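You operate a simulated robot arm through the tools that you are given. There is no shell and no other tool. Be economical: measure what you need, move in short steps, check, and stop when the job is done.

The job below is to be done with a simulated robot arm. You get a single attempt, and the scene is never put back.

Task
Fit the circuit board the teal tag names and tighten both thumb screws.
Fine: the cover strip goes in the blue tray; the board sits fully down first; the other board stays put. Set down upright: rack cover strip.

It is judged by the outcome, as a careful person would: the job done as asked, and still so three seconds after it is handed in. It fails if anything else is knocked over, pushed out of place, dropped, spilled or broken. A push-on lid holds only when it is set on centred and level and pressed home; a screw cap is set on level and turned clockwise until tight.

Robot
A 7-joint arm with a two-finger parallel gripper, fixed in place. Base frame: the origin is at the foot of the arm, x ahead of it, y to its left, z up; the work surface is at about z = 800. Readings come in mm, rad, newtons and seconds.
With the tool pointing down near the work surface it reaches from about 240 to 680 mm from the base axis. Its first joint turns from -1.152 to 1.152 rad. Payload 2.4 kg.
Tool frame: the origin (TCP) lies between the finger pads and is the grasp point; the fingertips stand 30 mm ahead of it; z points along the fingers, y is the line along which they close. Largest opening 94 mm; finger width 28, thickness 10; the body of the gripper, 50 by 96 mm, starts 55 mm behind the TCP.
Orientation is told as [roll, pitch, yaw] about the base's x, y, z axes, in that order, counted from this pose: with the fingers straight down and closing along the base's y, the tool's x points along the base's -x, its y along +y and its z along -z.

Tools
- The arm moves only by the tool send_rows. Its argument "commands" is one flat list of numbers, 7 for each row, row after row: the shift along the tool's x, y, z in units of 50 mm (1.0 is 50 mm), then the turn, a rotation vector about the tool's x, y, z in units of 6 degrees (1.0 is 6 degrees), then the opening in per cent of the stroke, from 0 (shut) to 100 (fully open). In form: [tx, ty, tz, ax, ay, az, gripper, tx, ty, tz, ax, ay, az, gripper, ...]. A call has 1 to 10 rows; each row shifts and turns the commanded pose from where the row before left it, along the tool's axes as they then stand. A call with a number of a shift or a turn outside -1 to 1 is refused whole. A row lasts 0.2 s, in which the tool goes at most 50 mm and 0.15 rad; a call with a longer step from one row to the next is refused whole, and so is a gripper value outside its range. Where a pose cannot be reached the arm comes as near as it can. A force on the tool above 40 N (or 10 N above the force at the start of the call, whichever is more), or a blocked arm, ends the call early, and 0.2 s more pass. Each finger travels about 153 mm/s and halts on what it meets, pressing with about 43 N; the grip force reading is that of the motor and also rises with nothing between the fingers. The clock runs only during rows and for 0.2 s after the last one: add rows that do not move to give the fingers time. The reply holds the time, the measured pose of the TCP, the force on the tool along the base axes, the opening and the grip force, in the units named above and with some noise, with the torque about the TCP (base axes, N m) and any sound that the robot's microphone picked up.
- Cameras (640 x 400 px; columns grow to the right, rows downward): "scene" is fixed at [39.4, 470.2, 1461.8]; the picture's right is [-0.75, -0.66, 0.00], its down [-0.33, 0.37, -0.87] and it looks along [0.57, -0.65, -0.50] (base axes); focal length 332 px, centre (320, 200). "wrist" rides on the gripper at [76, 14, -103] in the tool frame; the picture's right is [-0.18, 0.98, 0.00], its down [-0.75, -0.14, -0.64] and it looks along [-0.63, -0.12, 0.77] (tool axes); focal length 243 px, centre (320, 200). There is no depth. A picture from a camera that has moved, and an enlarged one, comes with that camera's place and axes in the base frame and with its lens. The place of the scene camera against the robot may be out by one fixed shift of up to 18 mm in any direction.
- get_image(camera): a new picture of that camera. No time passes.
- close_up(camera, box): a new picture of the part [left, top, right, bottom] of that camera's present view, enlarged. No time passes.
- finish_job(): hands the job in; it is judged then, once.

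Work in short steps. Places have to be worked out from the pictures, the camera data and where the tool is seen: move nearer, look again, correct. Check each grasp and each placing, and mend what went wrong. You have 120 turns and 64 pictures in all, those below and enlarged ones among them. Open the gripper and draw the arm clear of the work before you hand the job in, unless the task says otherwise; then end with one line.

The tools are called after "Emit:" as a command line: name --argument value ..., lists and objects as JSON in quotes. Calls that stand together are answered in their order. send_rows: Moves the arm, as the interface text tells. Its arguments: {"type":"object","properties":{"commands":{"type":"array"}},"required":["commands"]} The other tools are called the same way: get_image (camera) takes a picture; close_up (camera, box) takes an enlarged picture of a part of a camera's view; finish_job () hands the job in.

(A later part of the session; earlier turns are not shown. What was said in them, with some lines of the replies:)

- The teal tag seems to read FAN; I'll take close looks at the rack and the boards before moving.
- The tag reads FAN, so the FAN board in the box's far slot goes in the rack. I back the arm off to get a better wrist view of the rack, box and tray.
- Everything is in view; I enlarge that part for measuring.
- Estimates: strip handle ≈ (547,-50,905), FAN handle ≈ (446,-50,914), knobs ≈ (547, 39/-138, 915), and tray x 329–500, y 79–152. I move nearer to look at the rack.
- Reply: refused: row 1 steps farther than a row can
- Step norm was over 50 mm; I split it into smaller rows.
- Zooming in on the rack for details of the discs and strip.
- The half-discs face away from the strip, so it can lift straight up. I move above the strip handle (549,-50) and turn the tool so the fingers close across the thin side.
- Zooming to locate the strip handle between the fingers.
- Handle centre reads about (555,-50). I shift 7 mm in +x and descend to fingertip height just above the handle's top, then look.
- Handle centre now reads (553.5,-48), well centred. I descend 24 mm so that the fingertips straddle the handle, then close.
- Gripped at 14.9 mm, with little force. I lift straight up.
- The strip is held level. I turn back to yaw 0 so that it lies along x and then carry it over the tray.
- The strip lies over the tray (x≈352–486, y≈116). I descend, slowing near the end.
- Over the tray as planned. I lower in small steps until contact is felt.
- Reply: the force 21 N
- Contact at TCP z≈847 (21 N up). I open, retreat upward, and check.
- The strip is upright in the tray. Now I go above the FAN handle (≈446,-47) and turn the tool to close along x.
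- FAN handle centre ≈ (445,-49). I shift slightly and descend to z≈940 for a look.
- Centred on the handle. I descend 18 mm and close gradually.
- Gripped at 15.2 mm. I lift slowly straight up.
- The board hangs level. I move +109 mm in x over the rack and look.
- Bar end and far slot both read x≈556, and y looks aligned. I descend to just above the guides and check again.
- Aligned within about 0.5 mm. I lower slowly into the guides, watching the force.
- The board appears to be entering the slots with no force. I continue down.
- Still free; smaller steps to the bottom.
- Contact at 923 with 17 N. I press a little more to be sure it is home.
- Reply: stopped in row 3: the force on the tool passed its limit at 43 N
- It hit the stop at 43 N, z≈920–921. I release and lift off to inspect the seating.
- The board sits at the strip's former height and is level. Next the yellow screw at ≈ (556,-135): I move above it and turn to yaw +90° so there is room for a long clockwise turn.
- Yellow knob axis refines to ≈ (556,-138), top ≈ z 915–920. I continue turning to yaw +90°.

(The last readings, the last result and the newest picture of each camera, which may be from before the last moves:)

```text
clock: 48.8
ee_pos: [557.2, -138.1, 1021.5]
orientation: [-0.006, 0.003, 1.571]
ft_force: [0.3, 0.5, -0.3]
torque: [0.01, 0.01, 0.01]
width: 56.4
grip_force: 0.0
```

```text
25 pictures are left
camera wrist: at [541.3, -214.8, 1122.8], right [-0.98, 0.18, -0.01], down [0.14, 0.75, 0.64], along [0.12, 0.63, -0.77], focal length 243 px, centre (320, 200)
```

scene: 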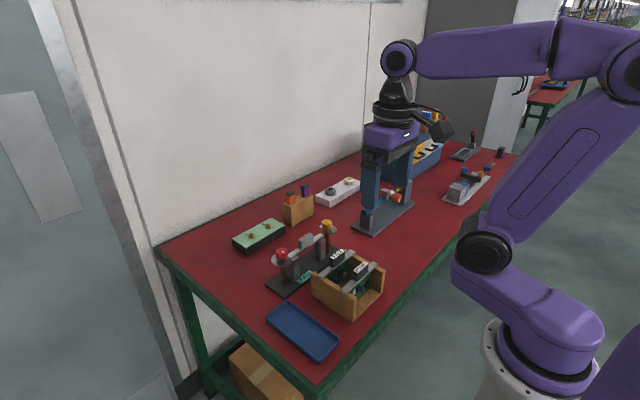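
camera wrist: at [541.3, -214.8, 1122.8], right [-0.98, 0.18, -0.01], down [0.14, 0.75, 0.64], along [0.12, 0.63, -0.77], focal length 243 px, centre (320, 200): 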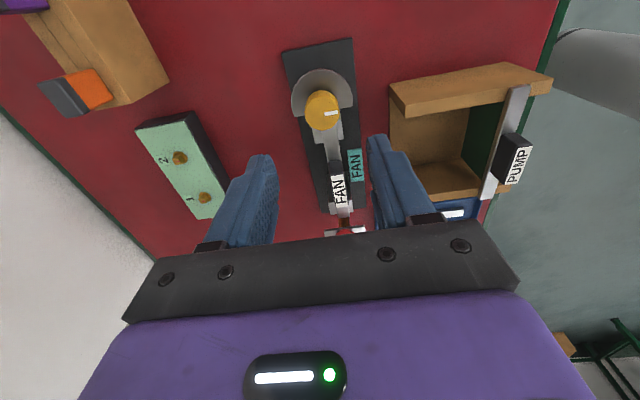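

Knob axis ≈ (555.5,-138). I descend so the fingertips stand just above the disc (TCP ≈ 936).

Emit:
send_rows --commands '[0, 0.02, 0.5, 0, 0, 0, 50, 0, 0, 0.5, 0, 0, 0, 50, 0, 0, 0.4, 0, 0, 0, 50, 0, 0, 0.2, 0, 0, 0, 50, 0, 0, 0.1, 0, 0, 0, 50, 0, 0, 0, 0, 0, 0, 50]'

Emit:
close_up --camera "scene" --box '[270, 190, 370, 290]'

```text
clock: 50.2
ee_pos: [555.8, -138.1, 934.3]
orientation: [-0.006, 0.001, 1.571]
ft_force: [-0.2, 0.4, -0.3]
torque: [-0.01, -0.02, -0.01]
width: 46.9
grip_force: 0.1
```

```text
4.00 times, centred on (320, 240) of scene
camera zoom: at [39.4, 470.2, 1461.8], right [-0.75, -0.66, 0.0], down [-0.33, 0.37, -0.87], along [0.57, -0.65, -0.5], focal length 1326 px, centre (320, 40)
```

zoom: 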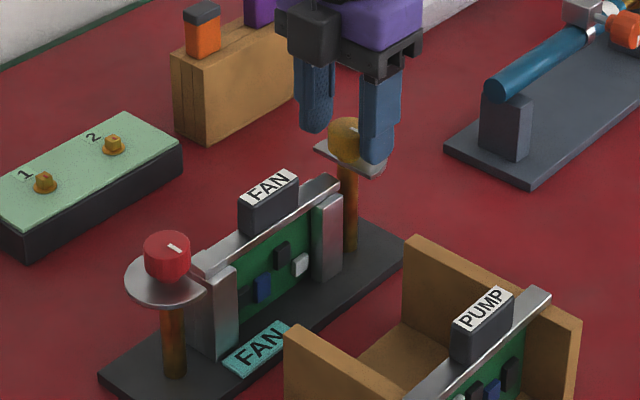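

Fingers straddle the knob just above the disc. I close on it.

Emit:
send_rows --commands '[0, 0, 0, 0, 0, 0, 40, 0, 0, 0, 0, 0, 0, 32, 0, 0, 0, 0, 0, 0, 24, 0, 0, 0, 0, 0, 0, 10, 0, 0, 0, 0, 0, 0, 0, 0, 0, 0, 0, 0, 0, 0]'

```text
clock: 51.6
ee_pos: [554.2, -137.9, 934.8]
orientation: [-0.003, 0.001, 1.57]
ft_force: [-10.3, 1.2, 3.3]
torque: [0.11, 0.75, 0.01]
width: 29.8
grip_force: 44.3
```

Grip is on (29.8 mm); a 10 N side force in −x says the axis is about 1 mm lower in x. I correct this and start turning clockwise.

Emit:
send_rows --commands '[0, 0.02, 0, 0, 0, 0, 0, 0, 0, 0, 0, 0, 0.5, 0, 0, 0, 0, 0, 0, 0.5, 0, 0, 0, 0, 0, 0, 0.5, 0, 0, 0, 0, 0, 0, 0.5, 0, 0, 0, 0, 0, 0, 0, 0]'

```text
clock: 53.0
ee_pos: [554.6, -137.6, 934.4]
orientation: [-0.006, 0.0, 1.359]
ft_force: [6.7, -1.7, -23.1]
torque: [-0.88, 0.41, 0.04]
width: 29.6
grip_force: 44.8
```

The knob pulls the tool down as it turns (thread feeding). I follow by lowering slightly and read the change.

Emit:
send_rows --commands '[0, 0, 0.03, 0, 0, 0, 0, 0, 0, 0, 0, 0, 0, 0]'

```text
clock: 53.6
ee_pos: [555.3, -137.6, 935.4]
orientation: [-0.006, 0.001, 1.361]
ft_force: [2.3, 1.5, -3.8]
torque: [-0.19, 0.64, 0.0]
width: 29.6
grip_force: 45.0
```

Lowering 1.5 mm relieved the pull. I turn on with a matching feed.

Emit:
send_rows --commands '[0, 0, 0.005, 0, 0, 0.5, 0, 0, 0, 0.005, 0, 0, 0.5, 0, 0, 0, 0.005, 0, 0, 0.5, 0, 0, 0, 0.005, 0, 0, 0.5, 0, 0, 0, 0, 0, 0, 0, 0]'

```text
clock: 54.8
ee_pos: [556.4, -138.3, 934.6]
orientation: [-0.01, -0.002, 1.151]
ft_force: [-0.3, 4.8, 27.1]
torque: [-0.34, 0.79, -0.01]
width: 29.4
grip_force: 45.2
```

Now it pushes up, so the feed is very small. I back off 1.2 mm and turn with no feed.

Emit:
send_rows --commands '[0, 0, -0.025, 0, 0, 0, 0, 0, 0, 0, 0, 0, 0.5, 0, 0, 0, 0, 0, 0, 0.5, 0, 0, 0, 0, 0, 0, 0.5, 0, 0, 0, 0, 0, 0, 0.5, 0, 0, 0, 0, 0, 0, 0, 0]'

```text
clock: 56.2
ee_pos: [554.4, -138.0, 934.5]
orientation: [-0.01, -0.005, 0.941]
ft_force: [15.1, 2.0, 10.3]
torque: [-0.34, 0.28, 0.01]
width: 29.6
grip_force: 44.8
```

I trim the lateral position by 1 mm and check that the knob and disc are turning.

Emit:
send_rows --commands '[-0.012, -0.016, -0.01, 0, 0, 0, 0, 0, 0, 0, 0, 0, 0, 0]'

Emit:
close_up --camera "scene" --box '[290, 200, 350, 260]'

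```text
clock: 56.8
ee_pos: [555.2, -138.1, 935.4]
orientation: [-0.004, -0.003, 0.941]
ft_force: [9.1, 0.9, 5.3]
torque: [1.28, -0.66, 0.02]
width: 30.0
grip_force: 45.7
```

```text
6.67 times, centred on (320, 230) of scene
camera zoom: at [39.6, 470.2, 1461.8], right [-0.75, -0.66, 0.0], down [-0.33, 0.37, -0.87], along [0.57, -0.65, -0.5], focal length 2210 px, centre (320, 0)
```

zoom: 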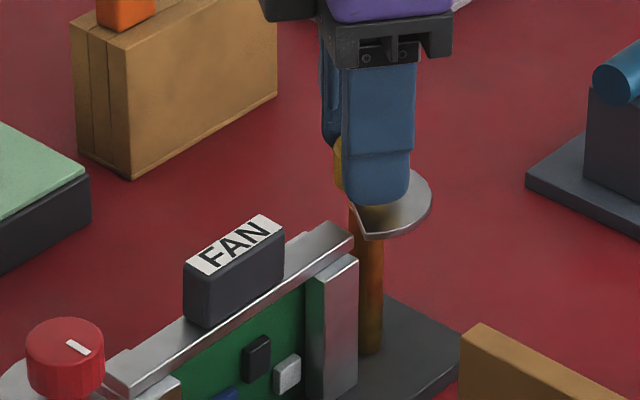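

The disc is turning with the grip. I continue clockwise.

Emit:
send_rows --commands '[-0.008, -0.01, 0, 0, 0, 0.6, 0, 0, 0, 0, 0, 0, 0.6, 0, 0, 0, 0, 0, 0, 0.6, 0, 0, 0, 0, 0, 0, 0.6, 0, 0, 0, 0, 0, 0, 0.6, 0, 0, 0, 0, 0, 0, 0, 0]'

```text
clock: 58.2
ee_pos: [556.6, -138.0, 935.3]
orientation: [-0.003, -0.001, 0.625]
ft_force: [-0.9, -0.2, 11.3]
torque: [-0.34, 1.18, -0.01]
width: 29.6
grip_force: 44.7
```

Emit:
send_rows --commands '[0, 0, -0.01, 0, 0, 0.7, 0, 0, 0, 0, 0, 0, 0.7, 0, 0, 0, 0, 0, 0, 0.7, 0, 0, 0, 0, 0, 0, 0.7, 0, 0, 0, 0, 0, 0, 0.7, 0, 0, 0, 0, 0, 0, 0.7, 0, 0, 0, 0, 0, 0, 0, 0]'

```text
clock: 59.8
ee_pos: [555.7, -139.1, 934.9]
orientation: [-0.003, -0.004, 0.185]
ft_force: [4.6, -12.0, -23.5]
torque: [0.07, -0.24, 0.02]
width: 29.9
grip_force: 45.3
```

Small trims for the side and axial force, then continue.

Emit:
send_rows --commands '[0, -0.014, 0.02, 0, 0, 0, 0, 0, 0, 0, 0, 0, 0.7, 0, 0, 0, 0, 0, 0, 0.7, 0, 0, 0, 0, 0, 0, 0.7, 0, 0, 0, 0, 0, 0, 0.7, 0, 0, 0, 0, 0, 0, 0, 0]'

```text
clock: 61.2
ee_pos: [556.8, -138.5, 934.7]
orientation: [-0.001, -0.002, -0.109]
ft_force: [-10.6, -11.1, 7.9]
torque: [0.09, 1.49, 0.04]
width: 29.5
grip_force: 45.7
```

96° turned, and still no resisting torque. I continue.

Emit:
send_rows --commands '[0.014, -0.012, 0, 0, 0, 0, 0, 0, 0, 0, 0, 0, 0.7, 0, 0, 0, 0, 0, 0, 0.7, 0, 0, 0, 0, 0, 0, 0.7, 0, 0, 0, 0, 0, 0, 0.7, 0, 0, 0, 0, 0, 0, 0.7, 0, 0, 0, 0, 0, 0, 0, 0]'

Emit:
close_up --camera "scene" --box '[290, 200, 350, 260]'

```text
clock: 62.8
ee_pos: [555.1, -140.5, 934.2]
orientation: [0.001, -0.009, -0.474]
ft_force: [-6.6, -7.6, 15.4]
torque: [-0.32, 0.65, 0.0]
width: 29.3
grip_force: 45.1
```

```text
6.67 times, centred on (320, 230) of scene
camera zoom: at [39.0, 470.1, 1461.8], right [-0.75, -0.66, 0.0], down [-0.33, 0.37, -0.87], along [0.58, -0.65, -0.5], focal length 2210 px, centre (320, 0)
```

zoom: 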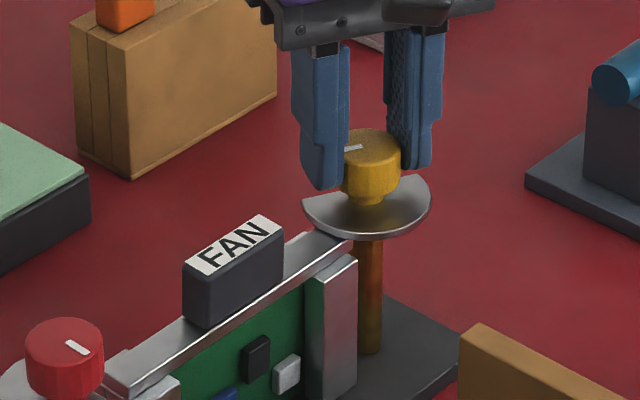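

The disc now begins to cover the board's bar end. I continue toward 180°, watching the torque.

Emit:
send_rows --commands '[0.01, -0.005, -0.01, 0, 0, 0, 0, 0, 0, 0, 0, 0, 0.7, 0, 0, 0, 0, 0, 0, 0.7, 0, 0, 0, 0, 0, 0, 0.7, 0, 0, 0, 0, 0, 0, 0.7, 0, 0, 0, 0, 0, 0, 0.7, 0, 0, 0, 0, 0, 0, 0, 0]'

Emit:
send_rows --commands '[0, 0, 0, 0, 0, 0.7, 0, 0, 0, 0, 0, 0, 0.7, 0, 0, 0, 0, 0, 0, 0.7, 0, 0, 0, 0, 0, 0, 0.7, 0, 0, 0, 0, 0, 0, 0, 0]'

```text
clock: 64.4
ee_pos: [554.5, -140.0, 934.9]
orientation: [0.003, -0.003, -0.842]
ft_force: [7.5, -11.4, -4.2]
torque: [-1.16, -0.37, 0.05]
width: 29.5
grip_force: 44.5
```

```text
clock: 65.6
ee_pos: [555.7, -140.3, 934.9]
orientation: [0.003, -0.004, -1.133]
ft_force: [4.7, -14.3, -3.8]
torque: [-1.13, 0.0, 0.02]
width: 29.7
grip_force: 44.8
```

Turned ~155°. I trim y and go on past 180° until torque builds.

Emit:
send_rows --commands '[-0.018, -0.008, 0, 0, 0, 0, 0, 0, 0, 0, 0, 0, 0.7, 0, 0, 0, 0, 0, 0, 0.7, 0, 0, 0, 0, 0, 0, 0.7, 0, 0, 0, 0, 0, 0, 0.7, 0, 0, 0, 0, 0, 0, 0.7, 0, 0, 0, 0, 0, 0, 0, 0]'

Emit:
close_up --camera "scene" --box '[290, 200, 350, 260]'

```text
clock: 67.2
ee_pos: [555.7, -141.1, 934.5]
orientation: [0.003, 0.002, -1.5]
ft_force: [-3.1, -8.1, -2.4]
torque: [-1.18, 0.49, 0.0]
width: 29.6
grip_force: 44.8
```

```text
6.67 times, centred on (320, 230) of scene
camera zoom: at [39.4, 470.0, 1461.9], right [-0.75, -0.66, 0.0], down [-0.33, 0.37, -0.87], along [0.57, -0.65, -0.5], focal length 2210 px, centre (320, 0)
```

zoom: 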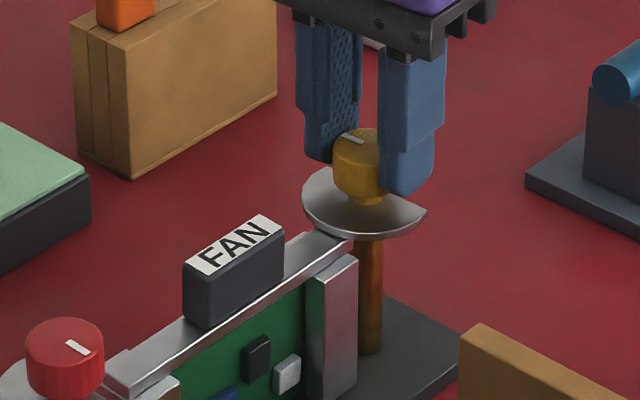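

180° turned: the disc covers the bar end, but no tightening torque yet. I keep turning to feel for a stop.

Emit:
send_rows --commands '[-0.01, 0, 0, 0, 0, 0.7, 0, 0, 0, 0, 0, 0, 0.7, 0, 0, 0, 0, 0, 0, 0.7, 0, 0, 0, 0, 0, 0, 0.7, 0, 0, 0, 0, 0, 0, 0, 0]'

```text
clock: 68.4
ee_pos: [555.3, -139.1, 935.2]
orientation: [0.003, 0.001, -1.792]
ft_force: [-9.7, 2.3, 0.7]
torque: [0.25, 0.38, 0.55]
width: 29.1
grip_force: 45.3
```

Torque about z rose to 0.55 N·m, so it is tightening. I turn a bit more.

Emit:
send_rows --commands '[0, 0, 0, 0, 0, 0.6, 0, 0, 0, 0, 0, 0, 0.6, 0, 0, 0, 0, 0, 0, 0, 0]'

```text
clock: 69.2
ee_pos: [554.8, -140.8, 935.7]
orientation: [0.001, 0.001, -1.918]
ft_force: [-15.7, 1.0, -2.0]
torque: [0.15, 0.66, 0.56]
width: 29.7
grip_force: 45.2
```

Torque holds at 0.56, likely the fingers slipping on a tight knob. I check the mark.

Emit:
close_up --camera "scene" --box '[290, 200, 350, 260]'

```text
6.67 times, centred on (320, 230) of scene
camera zoom: at [39.1, 470.2, 1461.8], right [-0.75, -0.66, 0.0], down [-0.33, 0.37, -0.87], along [0.58, -0.65, -0.5], focal length 2210 px, centre (320, 0)
```

zoom: 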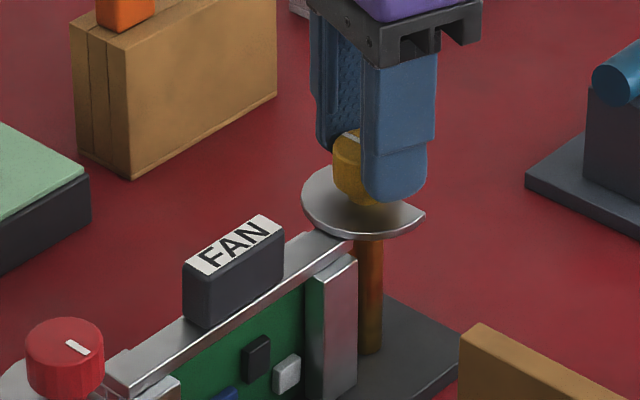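

The disc no longer moved (stop at ≈185°), so yellow is tight. I open, rise, and swing back for the red screw.

Emit:
send_rows --commands '[0, 0, 0, 0, 0, 0, 20, 0, 0, 0, 0, 0, 0, 40, 0, 0, 0, 0, 0, 0, 50, 0, 0, -0.4, 0, 0, 0, 50, 0, 0, -0.7, 0, 0, 0, 50, 0, 0, -0.6, 0, 0, 0, 50, 0, 0, 0, 0, 0, -1, 50, 0, 0, 0, 0, 0, -1, 50]'

Emit:
send_rows --commands '[0, 0, 0, 0, 0, -1, 50, 0, 0, 0, 0, 0, -1, 50, 0, 0, 0, 0, 0, -1, 50, 0, 0, 0, 0, 0, -1, 50, 0, 0, 0, 0, 0, -1, 50, 0, 0, 0, 0, 0, -1, 50, 0, 0, 0, 0, 0, -1, 50, 0, 0, 0, 0, 0, -1, 50, 0, 0, 0, 0, 0, -1, 50, 0, 0, 0, 0, 0, -1, 50]'

Emit:
send_rows --commands '[0, 0, 0, 0, 0, -1, 50, 0, 0, 0, 0, 0, -1, 50, 0, 0, 0, 0, 0, -1, 50, 0, 0, 0, 0, 0, -1, 50, 0, 0, 0, 0, 0, -1, 50, 0, 0, 0, 0, 0, -1, 50, 0, 0, 0, 0, 0, 0, 50]'

```text
clock: 71.0
ee_pos: [554.6, -140.5, 1019.7]
orientation: [0.004, 0.0, -1.706]
ft_force: [0.7, 0.7, 0.9]
torque: [-0.05, 0.0, -0.01]
width: 47.1
grip_force: 0.1
```

```text
clock: 73.2
ee_pos: [554.1, -140.4, 1019.9]
orientation: [0.004, -0.004, -0.66]
ft_force: [0.1, -0.5, -0.4]
torque: [-0.01, 0.0, -0.01]
width: 46.7
grip_force: 0.0
```

```text
clock: 74.8
ee_pos: [554.1, -140.1, 1021.3]
orientation: [-0.001, -0.004, -0.032]
ft_force: [0.4, -1.3, -0.4]
torque: [-0.01, -0.01, -0.01]
width: 47.2
grip_force: 0.1
```

Now I move +180 mm in y to the red screw and look.

Emit:
send_rows --commands '[0, 0, 0, 0, 0, -0.3, 50, 0, 0.9, 0, 0, 0, 0, 50, 0, 0.9, 0, 0, 0, 0, 50, 0, 0.9, 0, 0, 0, 0, 50, 0, 0.9, 0, 0, 0, 0, 50, 0, 0, 0, 0, 0, 0, 50]'

Emit:
close_up --camera "wrist" --box '[160, 40, 400, 190]'

```text
clock: 76.2
ee_pos: [555.1, 39.0, 1020.9]
orientation: [-0.002, -0.004, -0.002]
ft_force: [-0.5, -0.6, 0.1]
torque: [0.01, -0.01, -0.01]
width: 47.1
grip_force: 0.0
```

```text
2.67 times, centred on (280, 115) of wrist
camera zoom: at [477.5, 52.7, 1123.3], right [0.19, 0.98, 0.0], down [0.75, -0.14, 0.65], along [0.64, -0.12, -0.76], focal length 647 px, centre (427, 427)
```

zoom: 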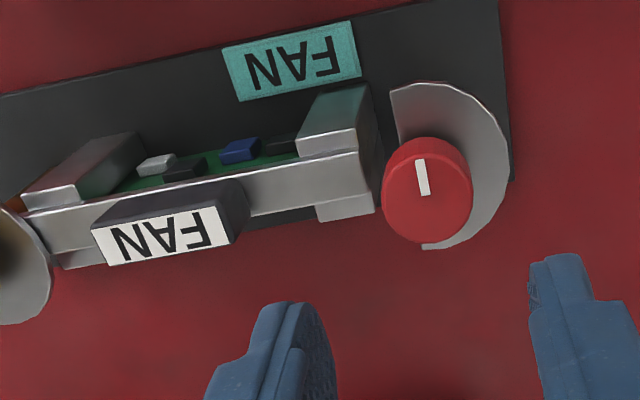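

Red knob axis ≈ (554.5,38). I shift by 1 mm and turn to yaw ≈ +85°.

Emit:
send_rows --commands '[0.005, -0.02, 0, 0, 0, -1, 50, 0, 0, 0, 0, 0, -1, 50, 0, 0, 0, 0, 0, -1, 50, 0, 0, 0, 0, 0, -1, 50, 0, 0, 0, 0, 0, -1, 50, 0, 0, 0, 0, 0, -1, 50, 0, 0, 0, 0, 0, -1, 50]'

Emit:
send_rows --commands '[0, 0, 0, 0, 0, -1, 50, 0, 0, 0, 0, 0, -1, 50, 0, 0, 0, 0, 0, -1, 50, 0, 0, 0, 0, 0, -1, 50, 0, 0, 0, 0, 0, -1, 50, 0, 0, 0, 0, 0, -1, 50, 0, 0, 0, 0, 0, -1, 50, 0, 0, 0, 0, 0, 0, 50, 0, 0, 0, 0, 0, 0, 50]'

Emit:
send_rows --commands '[0, 0, 0.5, 0, 0, 0, 50, 0, 0, 0.5, 0, 0, 0, 50, 0, 0, 0.4, 0, 0, 0, 50, 0, 0, 0.2, 0, 0, 0, 50, 0, 0, 0.1, 0, 0, 0, 50, 0, 0, 0, 0, 0, 0, 50]'

Emit:
close_up --camera "scene" --box '[250, 210, 330, 290]'

```text
clock: 77.8
ee_pos: [554.5, 37.1, 1021.0]
orientation: [-0.005, -0.006, 0.735]
ft_force: [-0.2, 0.7, 0.2]
torque: [-0.01, -0.02, 0.0]
width: 47.1
grip_force: 0.1
```

```text
clock: 79.8
ee_pos: [553.8, 38.6, 1020.0]
orientation: [-0.006, 0.001, 1.465]
ft_force: [-0.3, 1.3, 1.1]
torque: [-0.01, 0.02, 0.03]
width: 46.9
grip_force: 0.0
```

```text
clock: 81.2
ee_pos: [556.0, 38.8, 934.6]
orientation: [-0.007, 0.0, 1.466]
ft_force: [0.5, -0.6, 0.0]
torque: [-0.01, 0.0, 0.02]
width: 47.3
grip_force: 0.0
```

```text
5.00 times, centred on (290, 250) of scene
camera zoom: at [39.4, 470.2, 1461.8], right [-0.75, -0.66, 0.0], down [-0.33, 0.37, -0.87], along [0.57, -0.65, -0.5], focal length 1658 px, centre (470, -50)
```

zoom: 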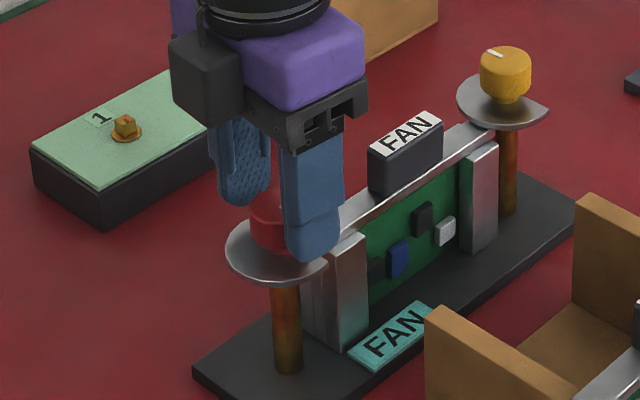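

Positioned; yellow shows mark at +x and its disc over the bar. I close on the red knob.

Emit:
send_rows --commands '[0, 0, 0, 0, 0, 0, 40, 0, 0, 0, 0, 0, 0, 32, 0, 0, 0, 0, 0, 0, 24, 0, 0, 0, 0, 0, 0, 10, 0, 0, 0, 0, 0, 0, 0, 0, 0, 0, 0, 0, 0, 0]'

```text
clock: 82.6
ee_pos: [555.1, 38.5, 935.4]
orientation: [-0.003, 0.0, 1.466]
ft_force: [-8.2, 1.0, 0.6]
torque: [-0.05, 0.63, -0.09]
width: 29.3
grip_force: 45.1
```

Good grip. I trim 0.7 mm toward −x and start turning clockwise.

Emit:
send_rows --commands '[0, 0.014, 0, 0, 0, 0.7, 0, 0, 0, 0, 0, 0, 0.7, 0, 0, 0, 0, 0, 0, 0.7, 0, 0, 0, 0, 0, 0, 0.7, 0, 0, 0, 0, 0, 0, 0.7, 0, 0, 0, 0, 0, 0, 0, 0]'

```text
clock: 84.0
ee_pos: [555.4, 38.4, 934.9]
orientation: [-0.006, 0.0, 1.095]
ft_force: [-4.1, -4.0, 1.2]
torque: [-0.63, 0.76, 0.0]
width: 29.5
grip_force: 45.0
```

Emit:
send_rows --commands '[0, 0, 0, 0, 0, 0.7, 0, 0, 0, 0, 0, 0, 0.7, 0, 0, 0, 0, 0, 0, 0.7, 0, 0, 0, 0, 0, 0, 0.7, 0, 0, 0, 0, 0, 0, 0.7, 0, 0, 0, 0, 0, 0, 0.7, 0, 0, 0, 0, 0, 0, 0, 0]'

```text
clock: 85.6
ee_pos: [555.2, 38.6, 934.0]
orientation: [-0.002, -0.003, 0.659]
ft_force: [-2.2, -3.4, -5.6]
torque: [-0.14, 0.18, -0.02]
width: 29.5
grip_force: 45.1
```

Forces stay small. I continue.

Emit:
send_rows --commands '[0, 0, 0, 0, 0, 0.7, 0, 0, 0, 0, 0, 0, 0.7, 0, 0, 0, 0, 0, 0, 0.7, 0, 0, 0, 0, 0, 0, 0.7, 0, 0, 0, 0, 0, 0, 0.7, 0, 0, 0, 0, 0, 0, 0.7, 0, 0, 0, 0, 0, 0, 0, 0]'

Emit:
send_rows --commands '[0, 0, 0, 0, 0, 0.7, 0, 0, 0, 0, 0, 0, 0.7, 0, 0, 0, 0, 0, 0, 0.7, 0, 0, 0, 0, 0, 0, 0.7, 0, 0, 0, 0, 0, 0, 0.7, 0, 0, 0, 0, 0, 0, 0.7, 0, 0, 0, 0, 0, 0, 0, 0]'

```text
clock: 87.2
ee_pos: [554.3, 38.4, 934.4]
orientation: [-0.002, -0.004, 0.219]
ft_force: [-6.4, -0.3, -2.0]
torque: [-0.04, 0.32, 0.01]
width: 29.5
grip_force: 44.6
```

```text
clock: 88.8
ee_pos: [554.3, 39.2, 933.4]
orientation: [0.0, -0.005, -0.22]
ft_force: [-7.0, 1.3, 3.9]
torque: [0.36, 1.13, -0.03]
width: 29.6
grip_force: 45.3
```

Emit:
send_rows --commands '[0.01, 0, 0, 0, 0, 0.7, 0, 0, 0, 0, 0, 0, 0.7, 0, 0, 0, 0, 0, 0, 0.7, 0, 0, 0, 0, 0, 0, 0.7, 0, 0, 0, 0, 0, 0, 0.7, 0, 0, 0, 0, 0, 0, 0.7, 0, 0, 0, 0, 0, 0, 0, 0]'

Emit:
send_rows --commands '[0, 0, 0, 0, 0, 0.7, 0, 0, 0, 0, 0, 0, 0.7, 0, 0, 0, 0, 0, 0, 0.7, 0, 0, 0, 0, 0, 0, 0.7, 0, 0, 0, 0, 0, 0, 0.7, 0, 0, 0, 0, 0, 0, 0.7, 0, 0, 0, 0, 0, 0, 0, 0]'

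```text
clock: 90.4
ee_pos: [553.9, 39.1, 935.4]
orientation: [0.005, -0.006, -0.661]
ft_force: [-4.2, 1.1, 19.3]
torque: [0.0, 0.49, -0.01]
width: 29.5
grip_force: 44.9
```

```text
clock: 92.0
ee_pos: [553.5, 38.5, 933.8]
orientation: [0.006, -0.005, -1.1]
ft_force: [2.2, 1.5, 23.4]
torque: [-0.53, 0.0, 0.0]
width: 29.5
grip_force: 45.0
```

Axial force 23 N; I raise 1 mm and continue to the stop.

Emit:
send_rows --commands '[0, 0, -0.02, 0, 0, 0.7, 0, 0, 0, 0, 0, 0, 0.7, 0, 0, 0, 0, 0, 0, 0.7, 0, 0, 0, 0, 0, 0, 0.7, 0, 0, 0, 0, 0, 0, 0.7, 0, 0, 0, 0, 0, 0, 0.7, 0, 0, 0, 0, 0, 0, 0, 0]'

```text
clock: 93.6
ee_pos: [554.6, 39.3, 934.9]
orientation: [0.006, 0.0, -1.542]
ft_force: [15.5, 10.8, -12.2]
torque: [-0.42, -0.14, 0.0]
width: 29.4
grip_force: 45.2
```

172° turned; now the last part until the stop torque appears.

Emit:
send_rows --commands '[0.008, 0.012, 0.008, 0, 0, 0.6, 0, 0, 0, 0, 0, 0, 0.6, 0, 0, 0, 0, 0, 0, 0.6, 0, 0, 0, 0, 0, 0, 0.6, 0, 0, 0, 0, 0, 0, 0, 0]'

```text
clock: 94.8
ee_pos: [555.0, 37.8, 934.7]
orientation: [0.007, -0.001, -1.794]
ft_force: [11.8, 3.2, -12.6]
torque: [-0.19, 0.07, 0.63]
width: 29.0
grip_force: 45.0
```

Emit:
send_rows --commands '[0, 0, 0, 0, 0, 0.6, 0, 0, 0, 0, 0, 0, 0.6, 0, 0, 0, 0, 0, 0, 0.6, 0, 0, 0, 0, 0, 0, 0, 0]'

Emit:
close_up --camera "scene" --box '[250, 210, 350, 290]'

```text
clock: 95.8
ee_pos: [554.9, 38.5, 934.7]
orientation: [0.004, 0.0, -1.983]
ft_force: [3.3, -1.7, -4.4]
torque: [-0.04, 0.4, 0.4]
width: 29.6
grip_force: 45.3
```

```text
5.00 times, centred on (300, 250) of scene
camera zoom: at [39.6, 470.1, 1461.8], right [-0.75, -0.66, 0.0], down [-0.33, 0.37, -0.87], along [0.57, -0.65, -0.5], focal length 1658 px, centre (420, -50)
```

zoom: 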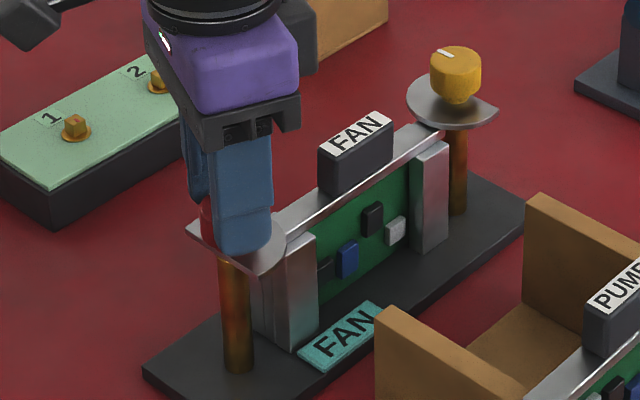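

The red disc covers the bar and torque is at the slip level, so it is tight. I release and rise clear.

Emit:
send_rows --commands '[0, 0, 0, 0, 0, 0, 20, 0, 0, 0, 0, 0, 0, 40, 0, 0, 0, 0, 0, 0, 50, 0, 0, -0.4, 0, 0, 0, 50, 0, 0, -0.8, 0, 0, 0, 50, 0, 0, -0.8, 0, 0, 0, 50, 0, 0, -0.9, 0, 0, 0, 50, 0, 0, -0.9, 0, 0, 0, 50, 0, 0, 0, 0, 0, 0, 50]'

Emit:
close_up --camera "scene" --box '[250, 210, 350, 290]'

Emit:
get_image --camera "wrist"

Emit:
get_image --camera "scene"

```text
clock: 97.8
ee_pos: [553.2, 40.0, 1126.7]
orientation: [0.006, 0.002, -1.981]
ft_force: [0.3, 0.3, 0.0]
torque: [0.05, 0.04, 0.02]
width: 47.2
grip_force: 0.0
```

```text
5.00 times, centred on (300, 250) of scene
camera zoom: at [39.4, 470.2, 1461.8], right [-0.75, -0.66, 0.0], down [-0.33, 0.37, -0.87], along [0.57, -0.65, -0.5], focal length 1658 px, centre (420, -50)
```

zoom: 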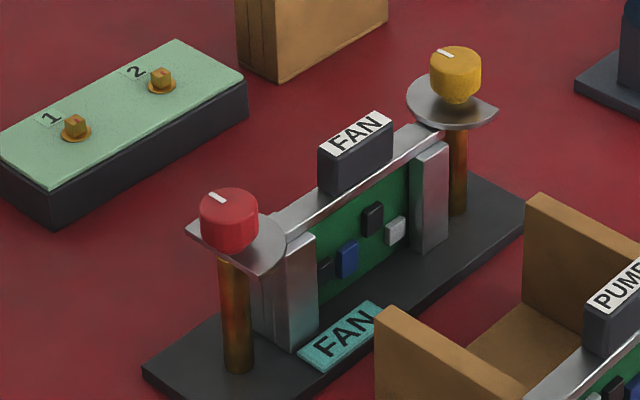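

```text
15 pictures are left
camera wrist: at [596.6, 103.6, 1229.2], right [0.83, -0.56, 0.01], down [-0.43, -0.63, 0.64], along [-0.36, -0.53, -0.77], focal length 243 px, centre (320, 200)
```

wrist: 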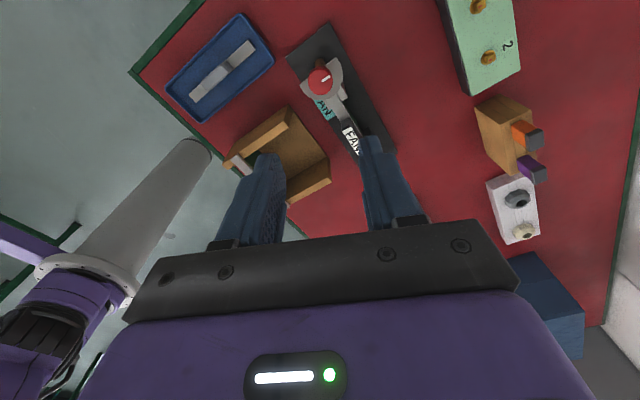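

```text
14 pictures are left
```

scene: 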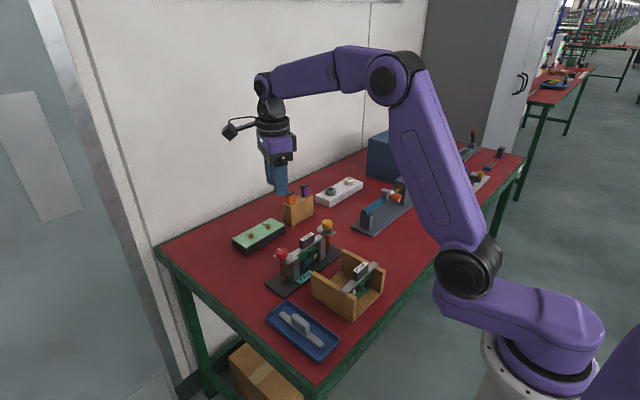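

Both marks point to +x, both discs overlap the seated FAN bar, the strip is upright in the tray, and PUMP hasn't moved. I open the gripper fully and hand in.

Emit:
send_rows --commands '[0, 0, -0.5, 0, 0, 0, 80, 0, 0, 0, 0, 0, 0, 100, 0, 0, 0, 0, 0, 0, 100]'

Emit:
finish_job

```text
clock: 98.6
ee_pos: [554.5, 40.3, 1151.5]
orientation: [0.006, 0.001, -1.979]
ft_force: [-0.1, -0.4, -0.3]
torque: [-0.03, 0.01, 0.02]
width: 94.3
grip_force: 0.0
```

```text
The job is handed in.
```

The FAN board is fully seated in the rack, both thumb screws are turned clockwise to their stops, the cover strip is upright in the blue tray, and the PUMP board was not moved.
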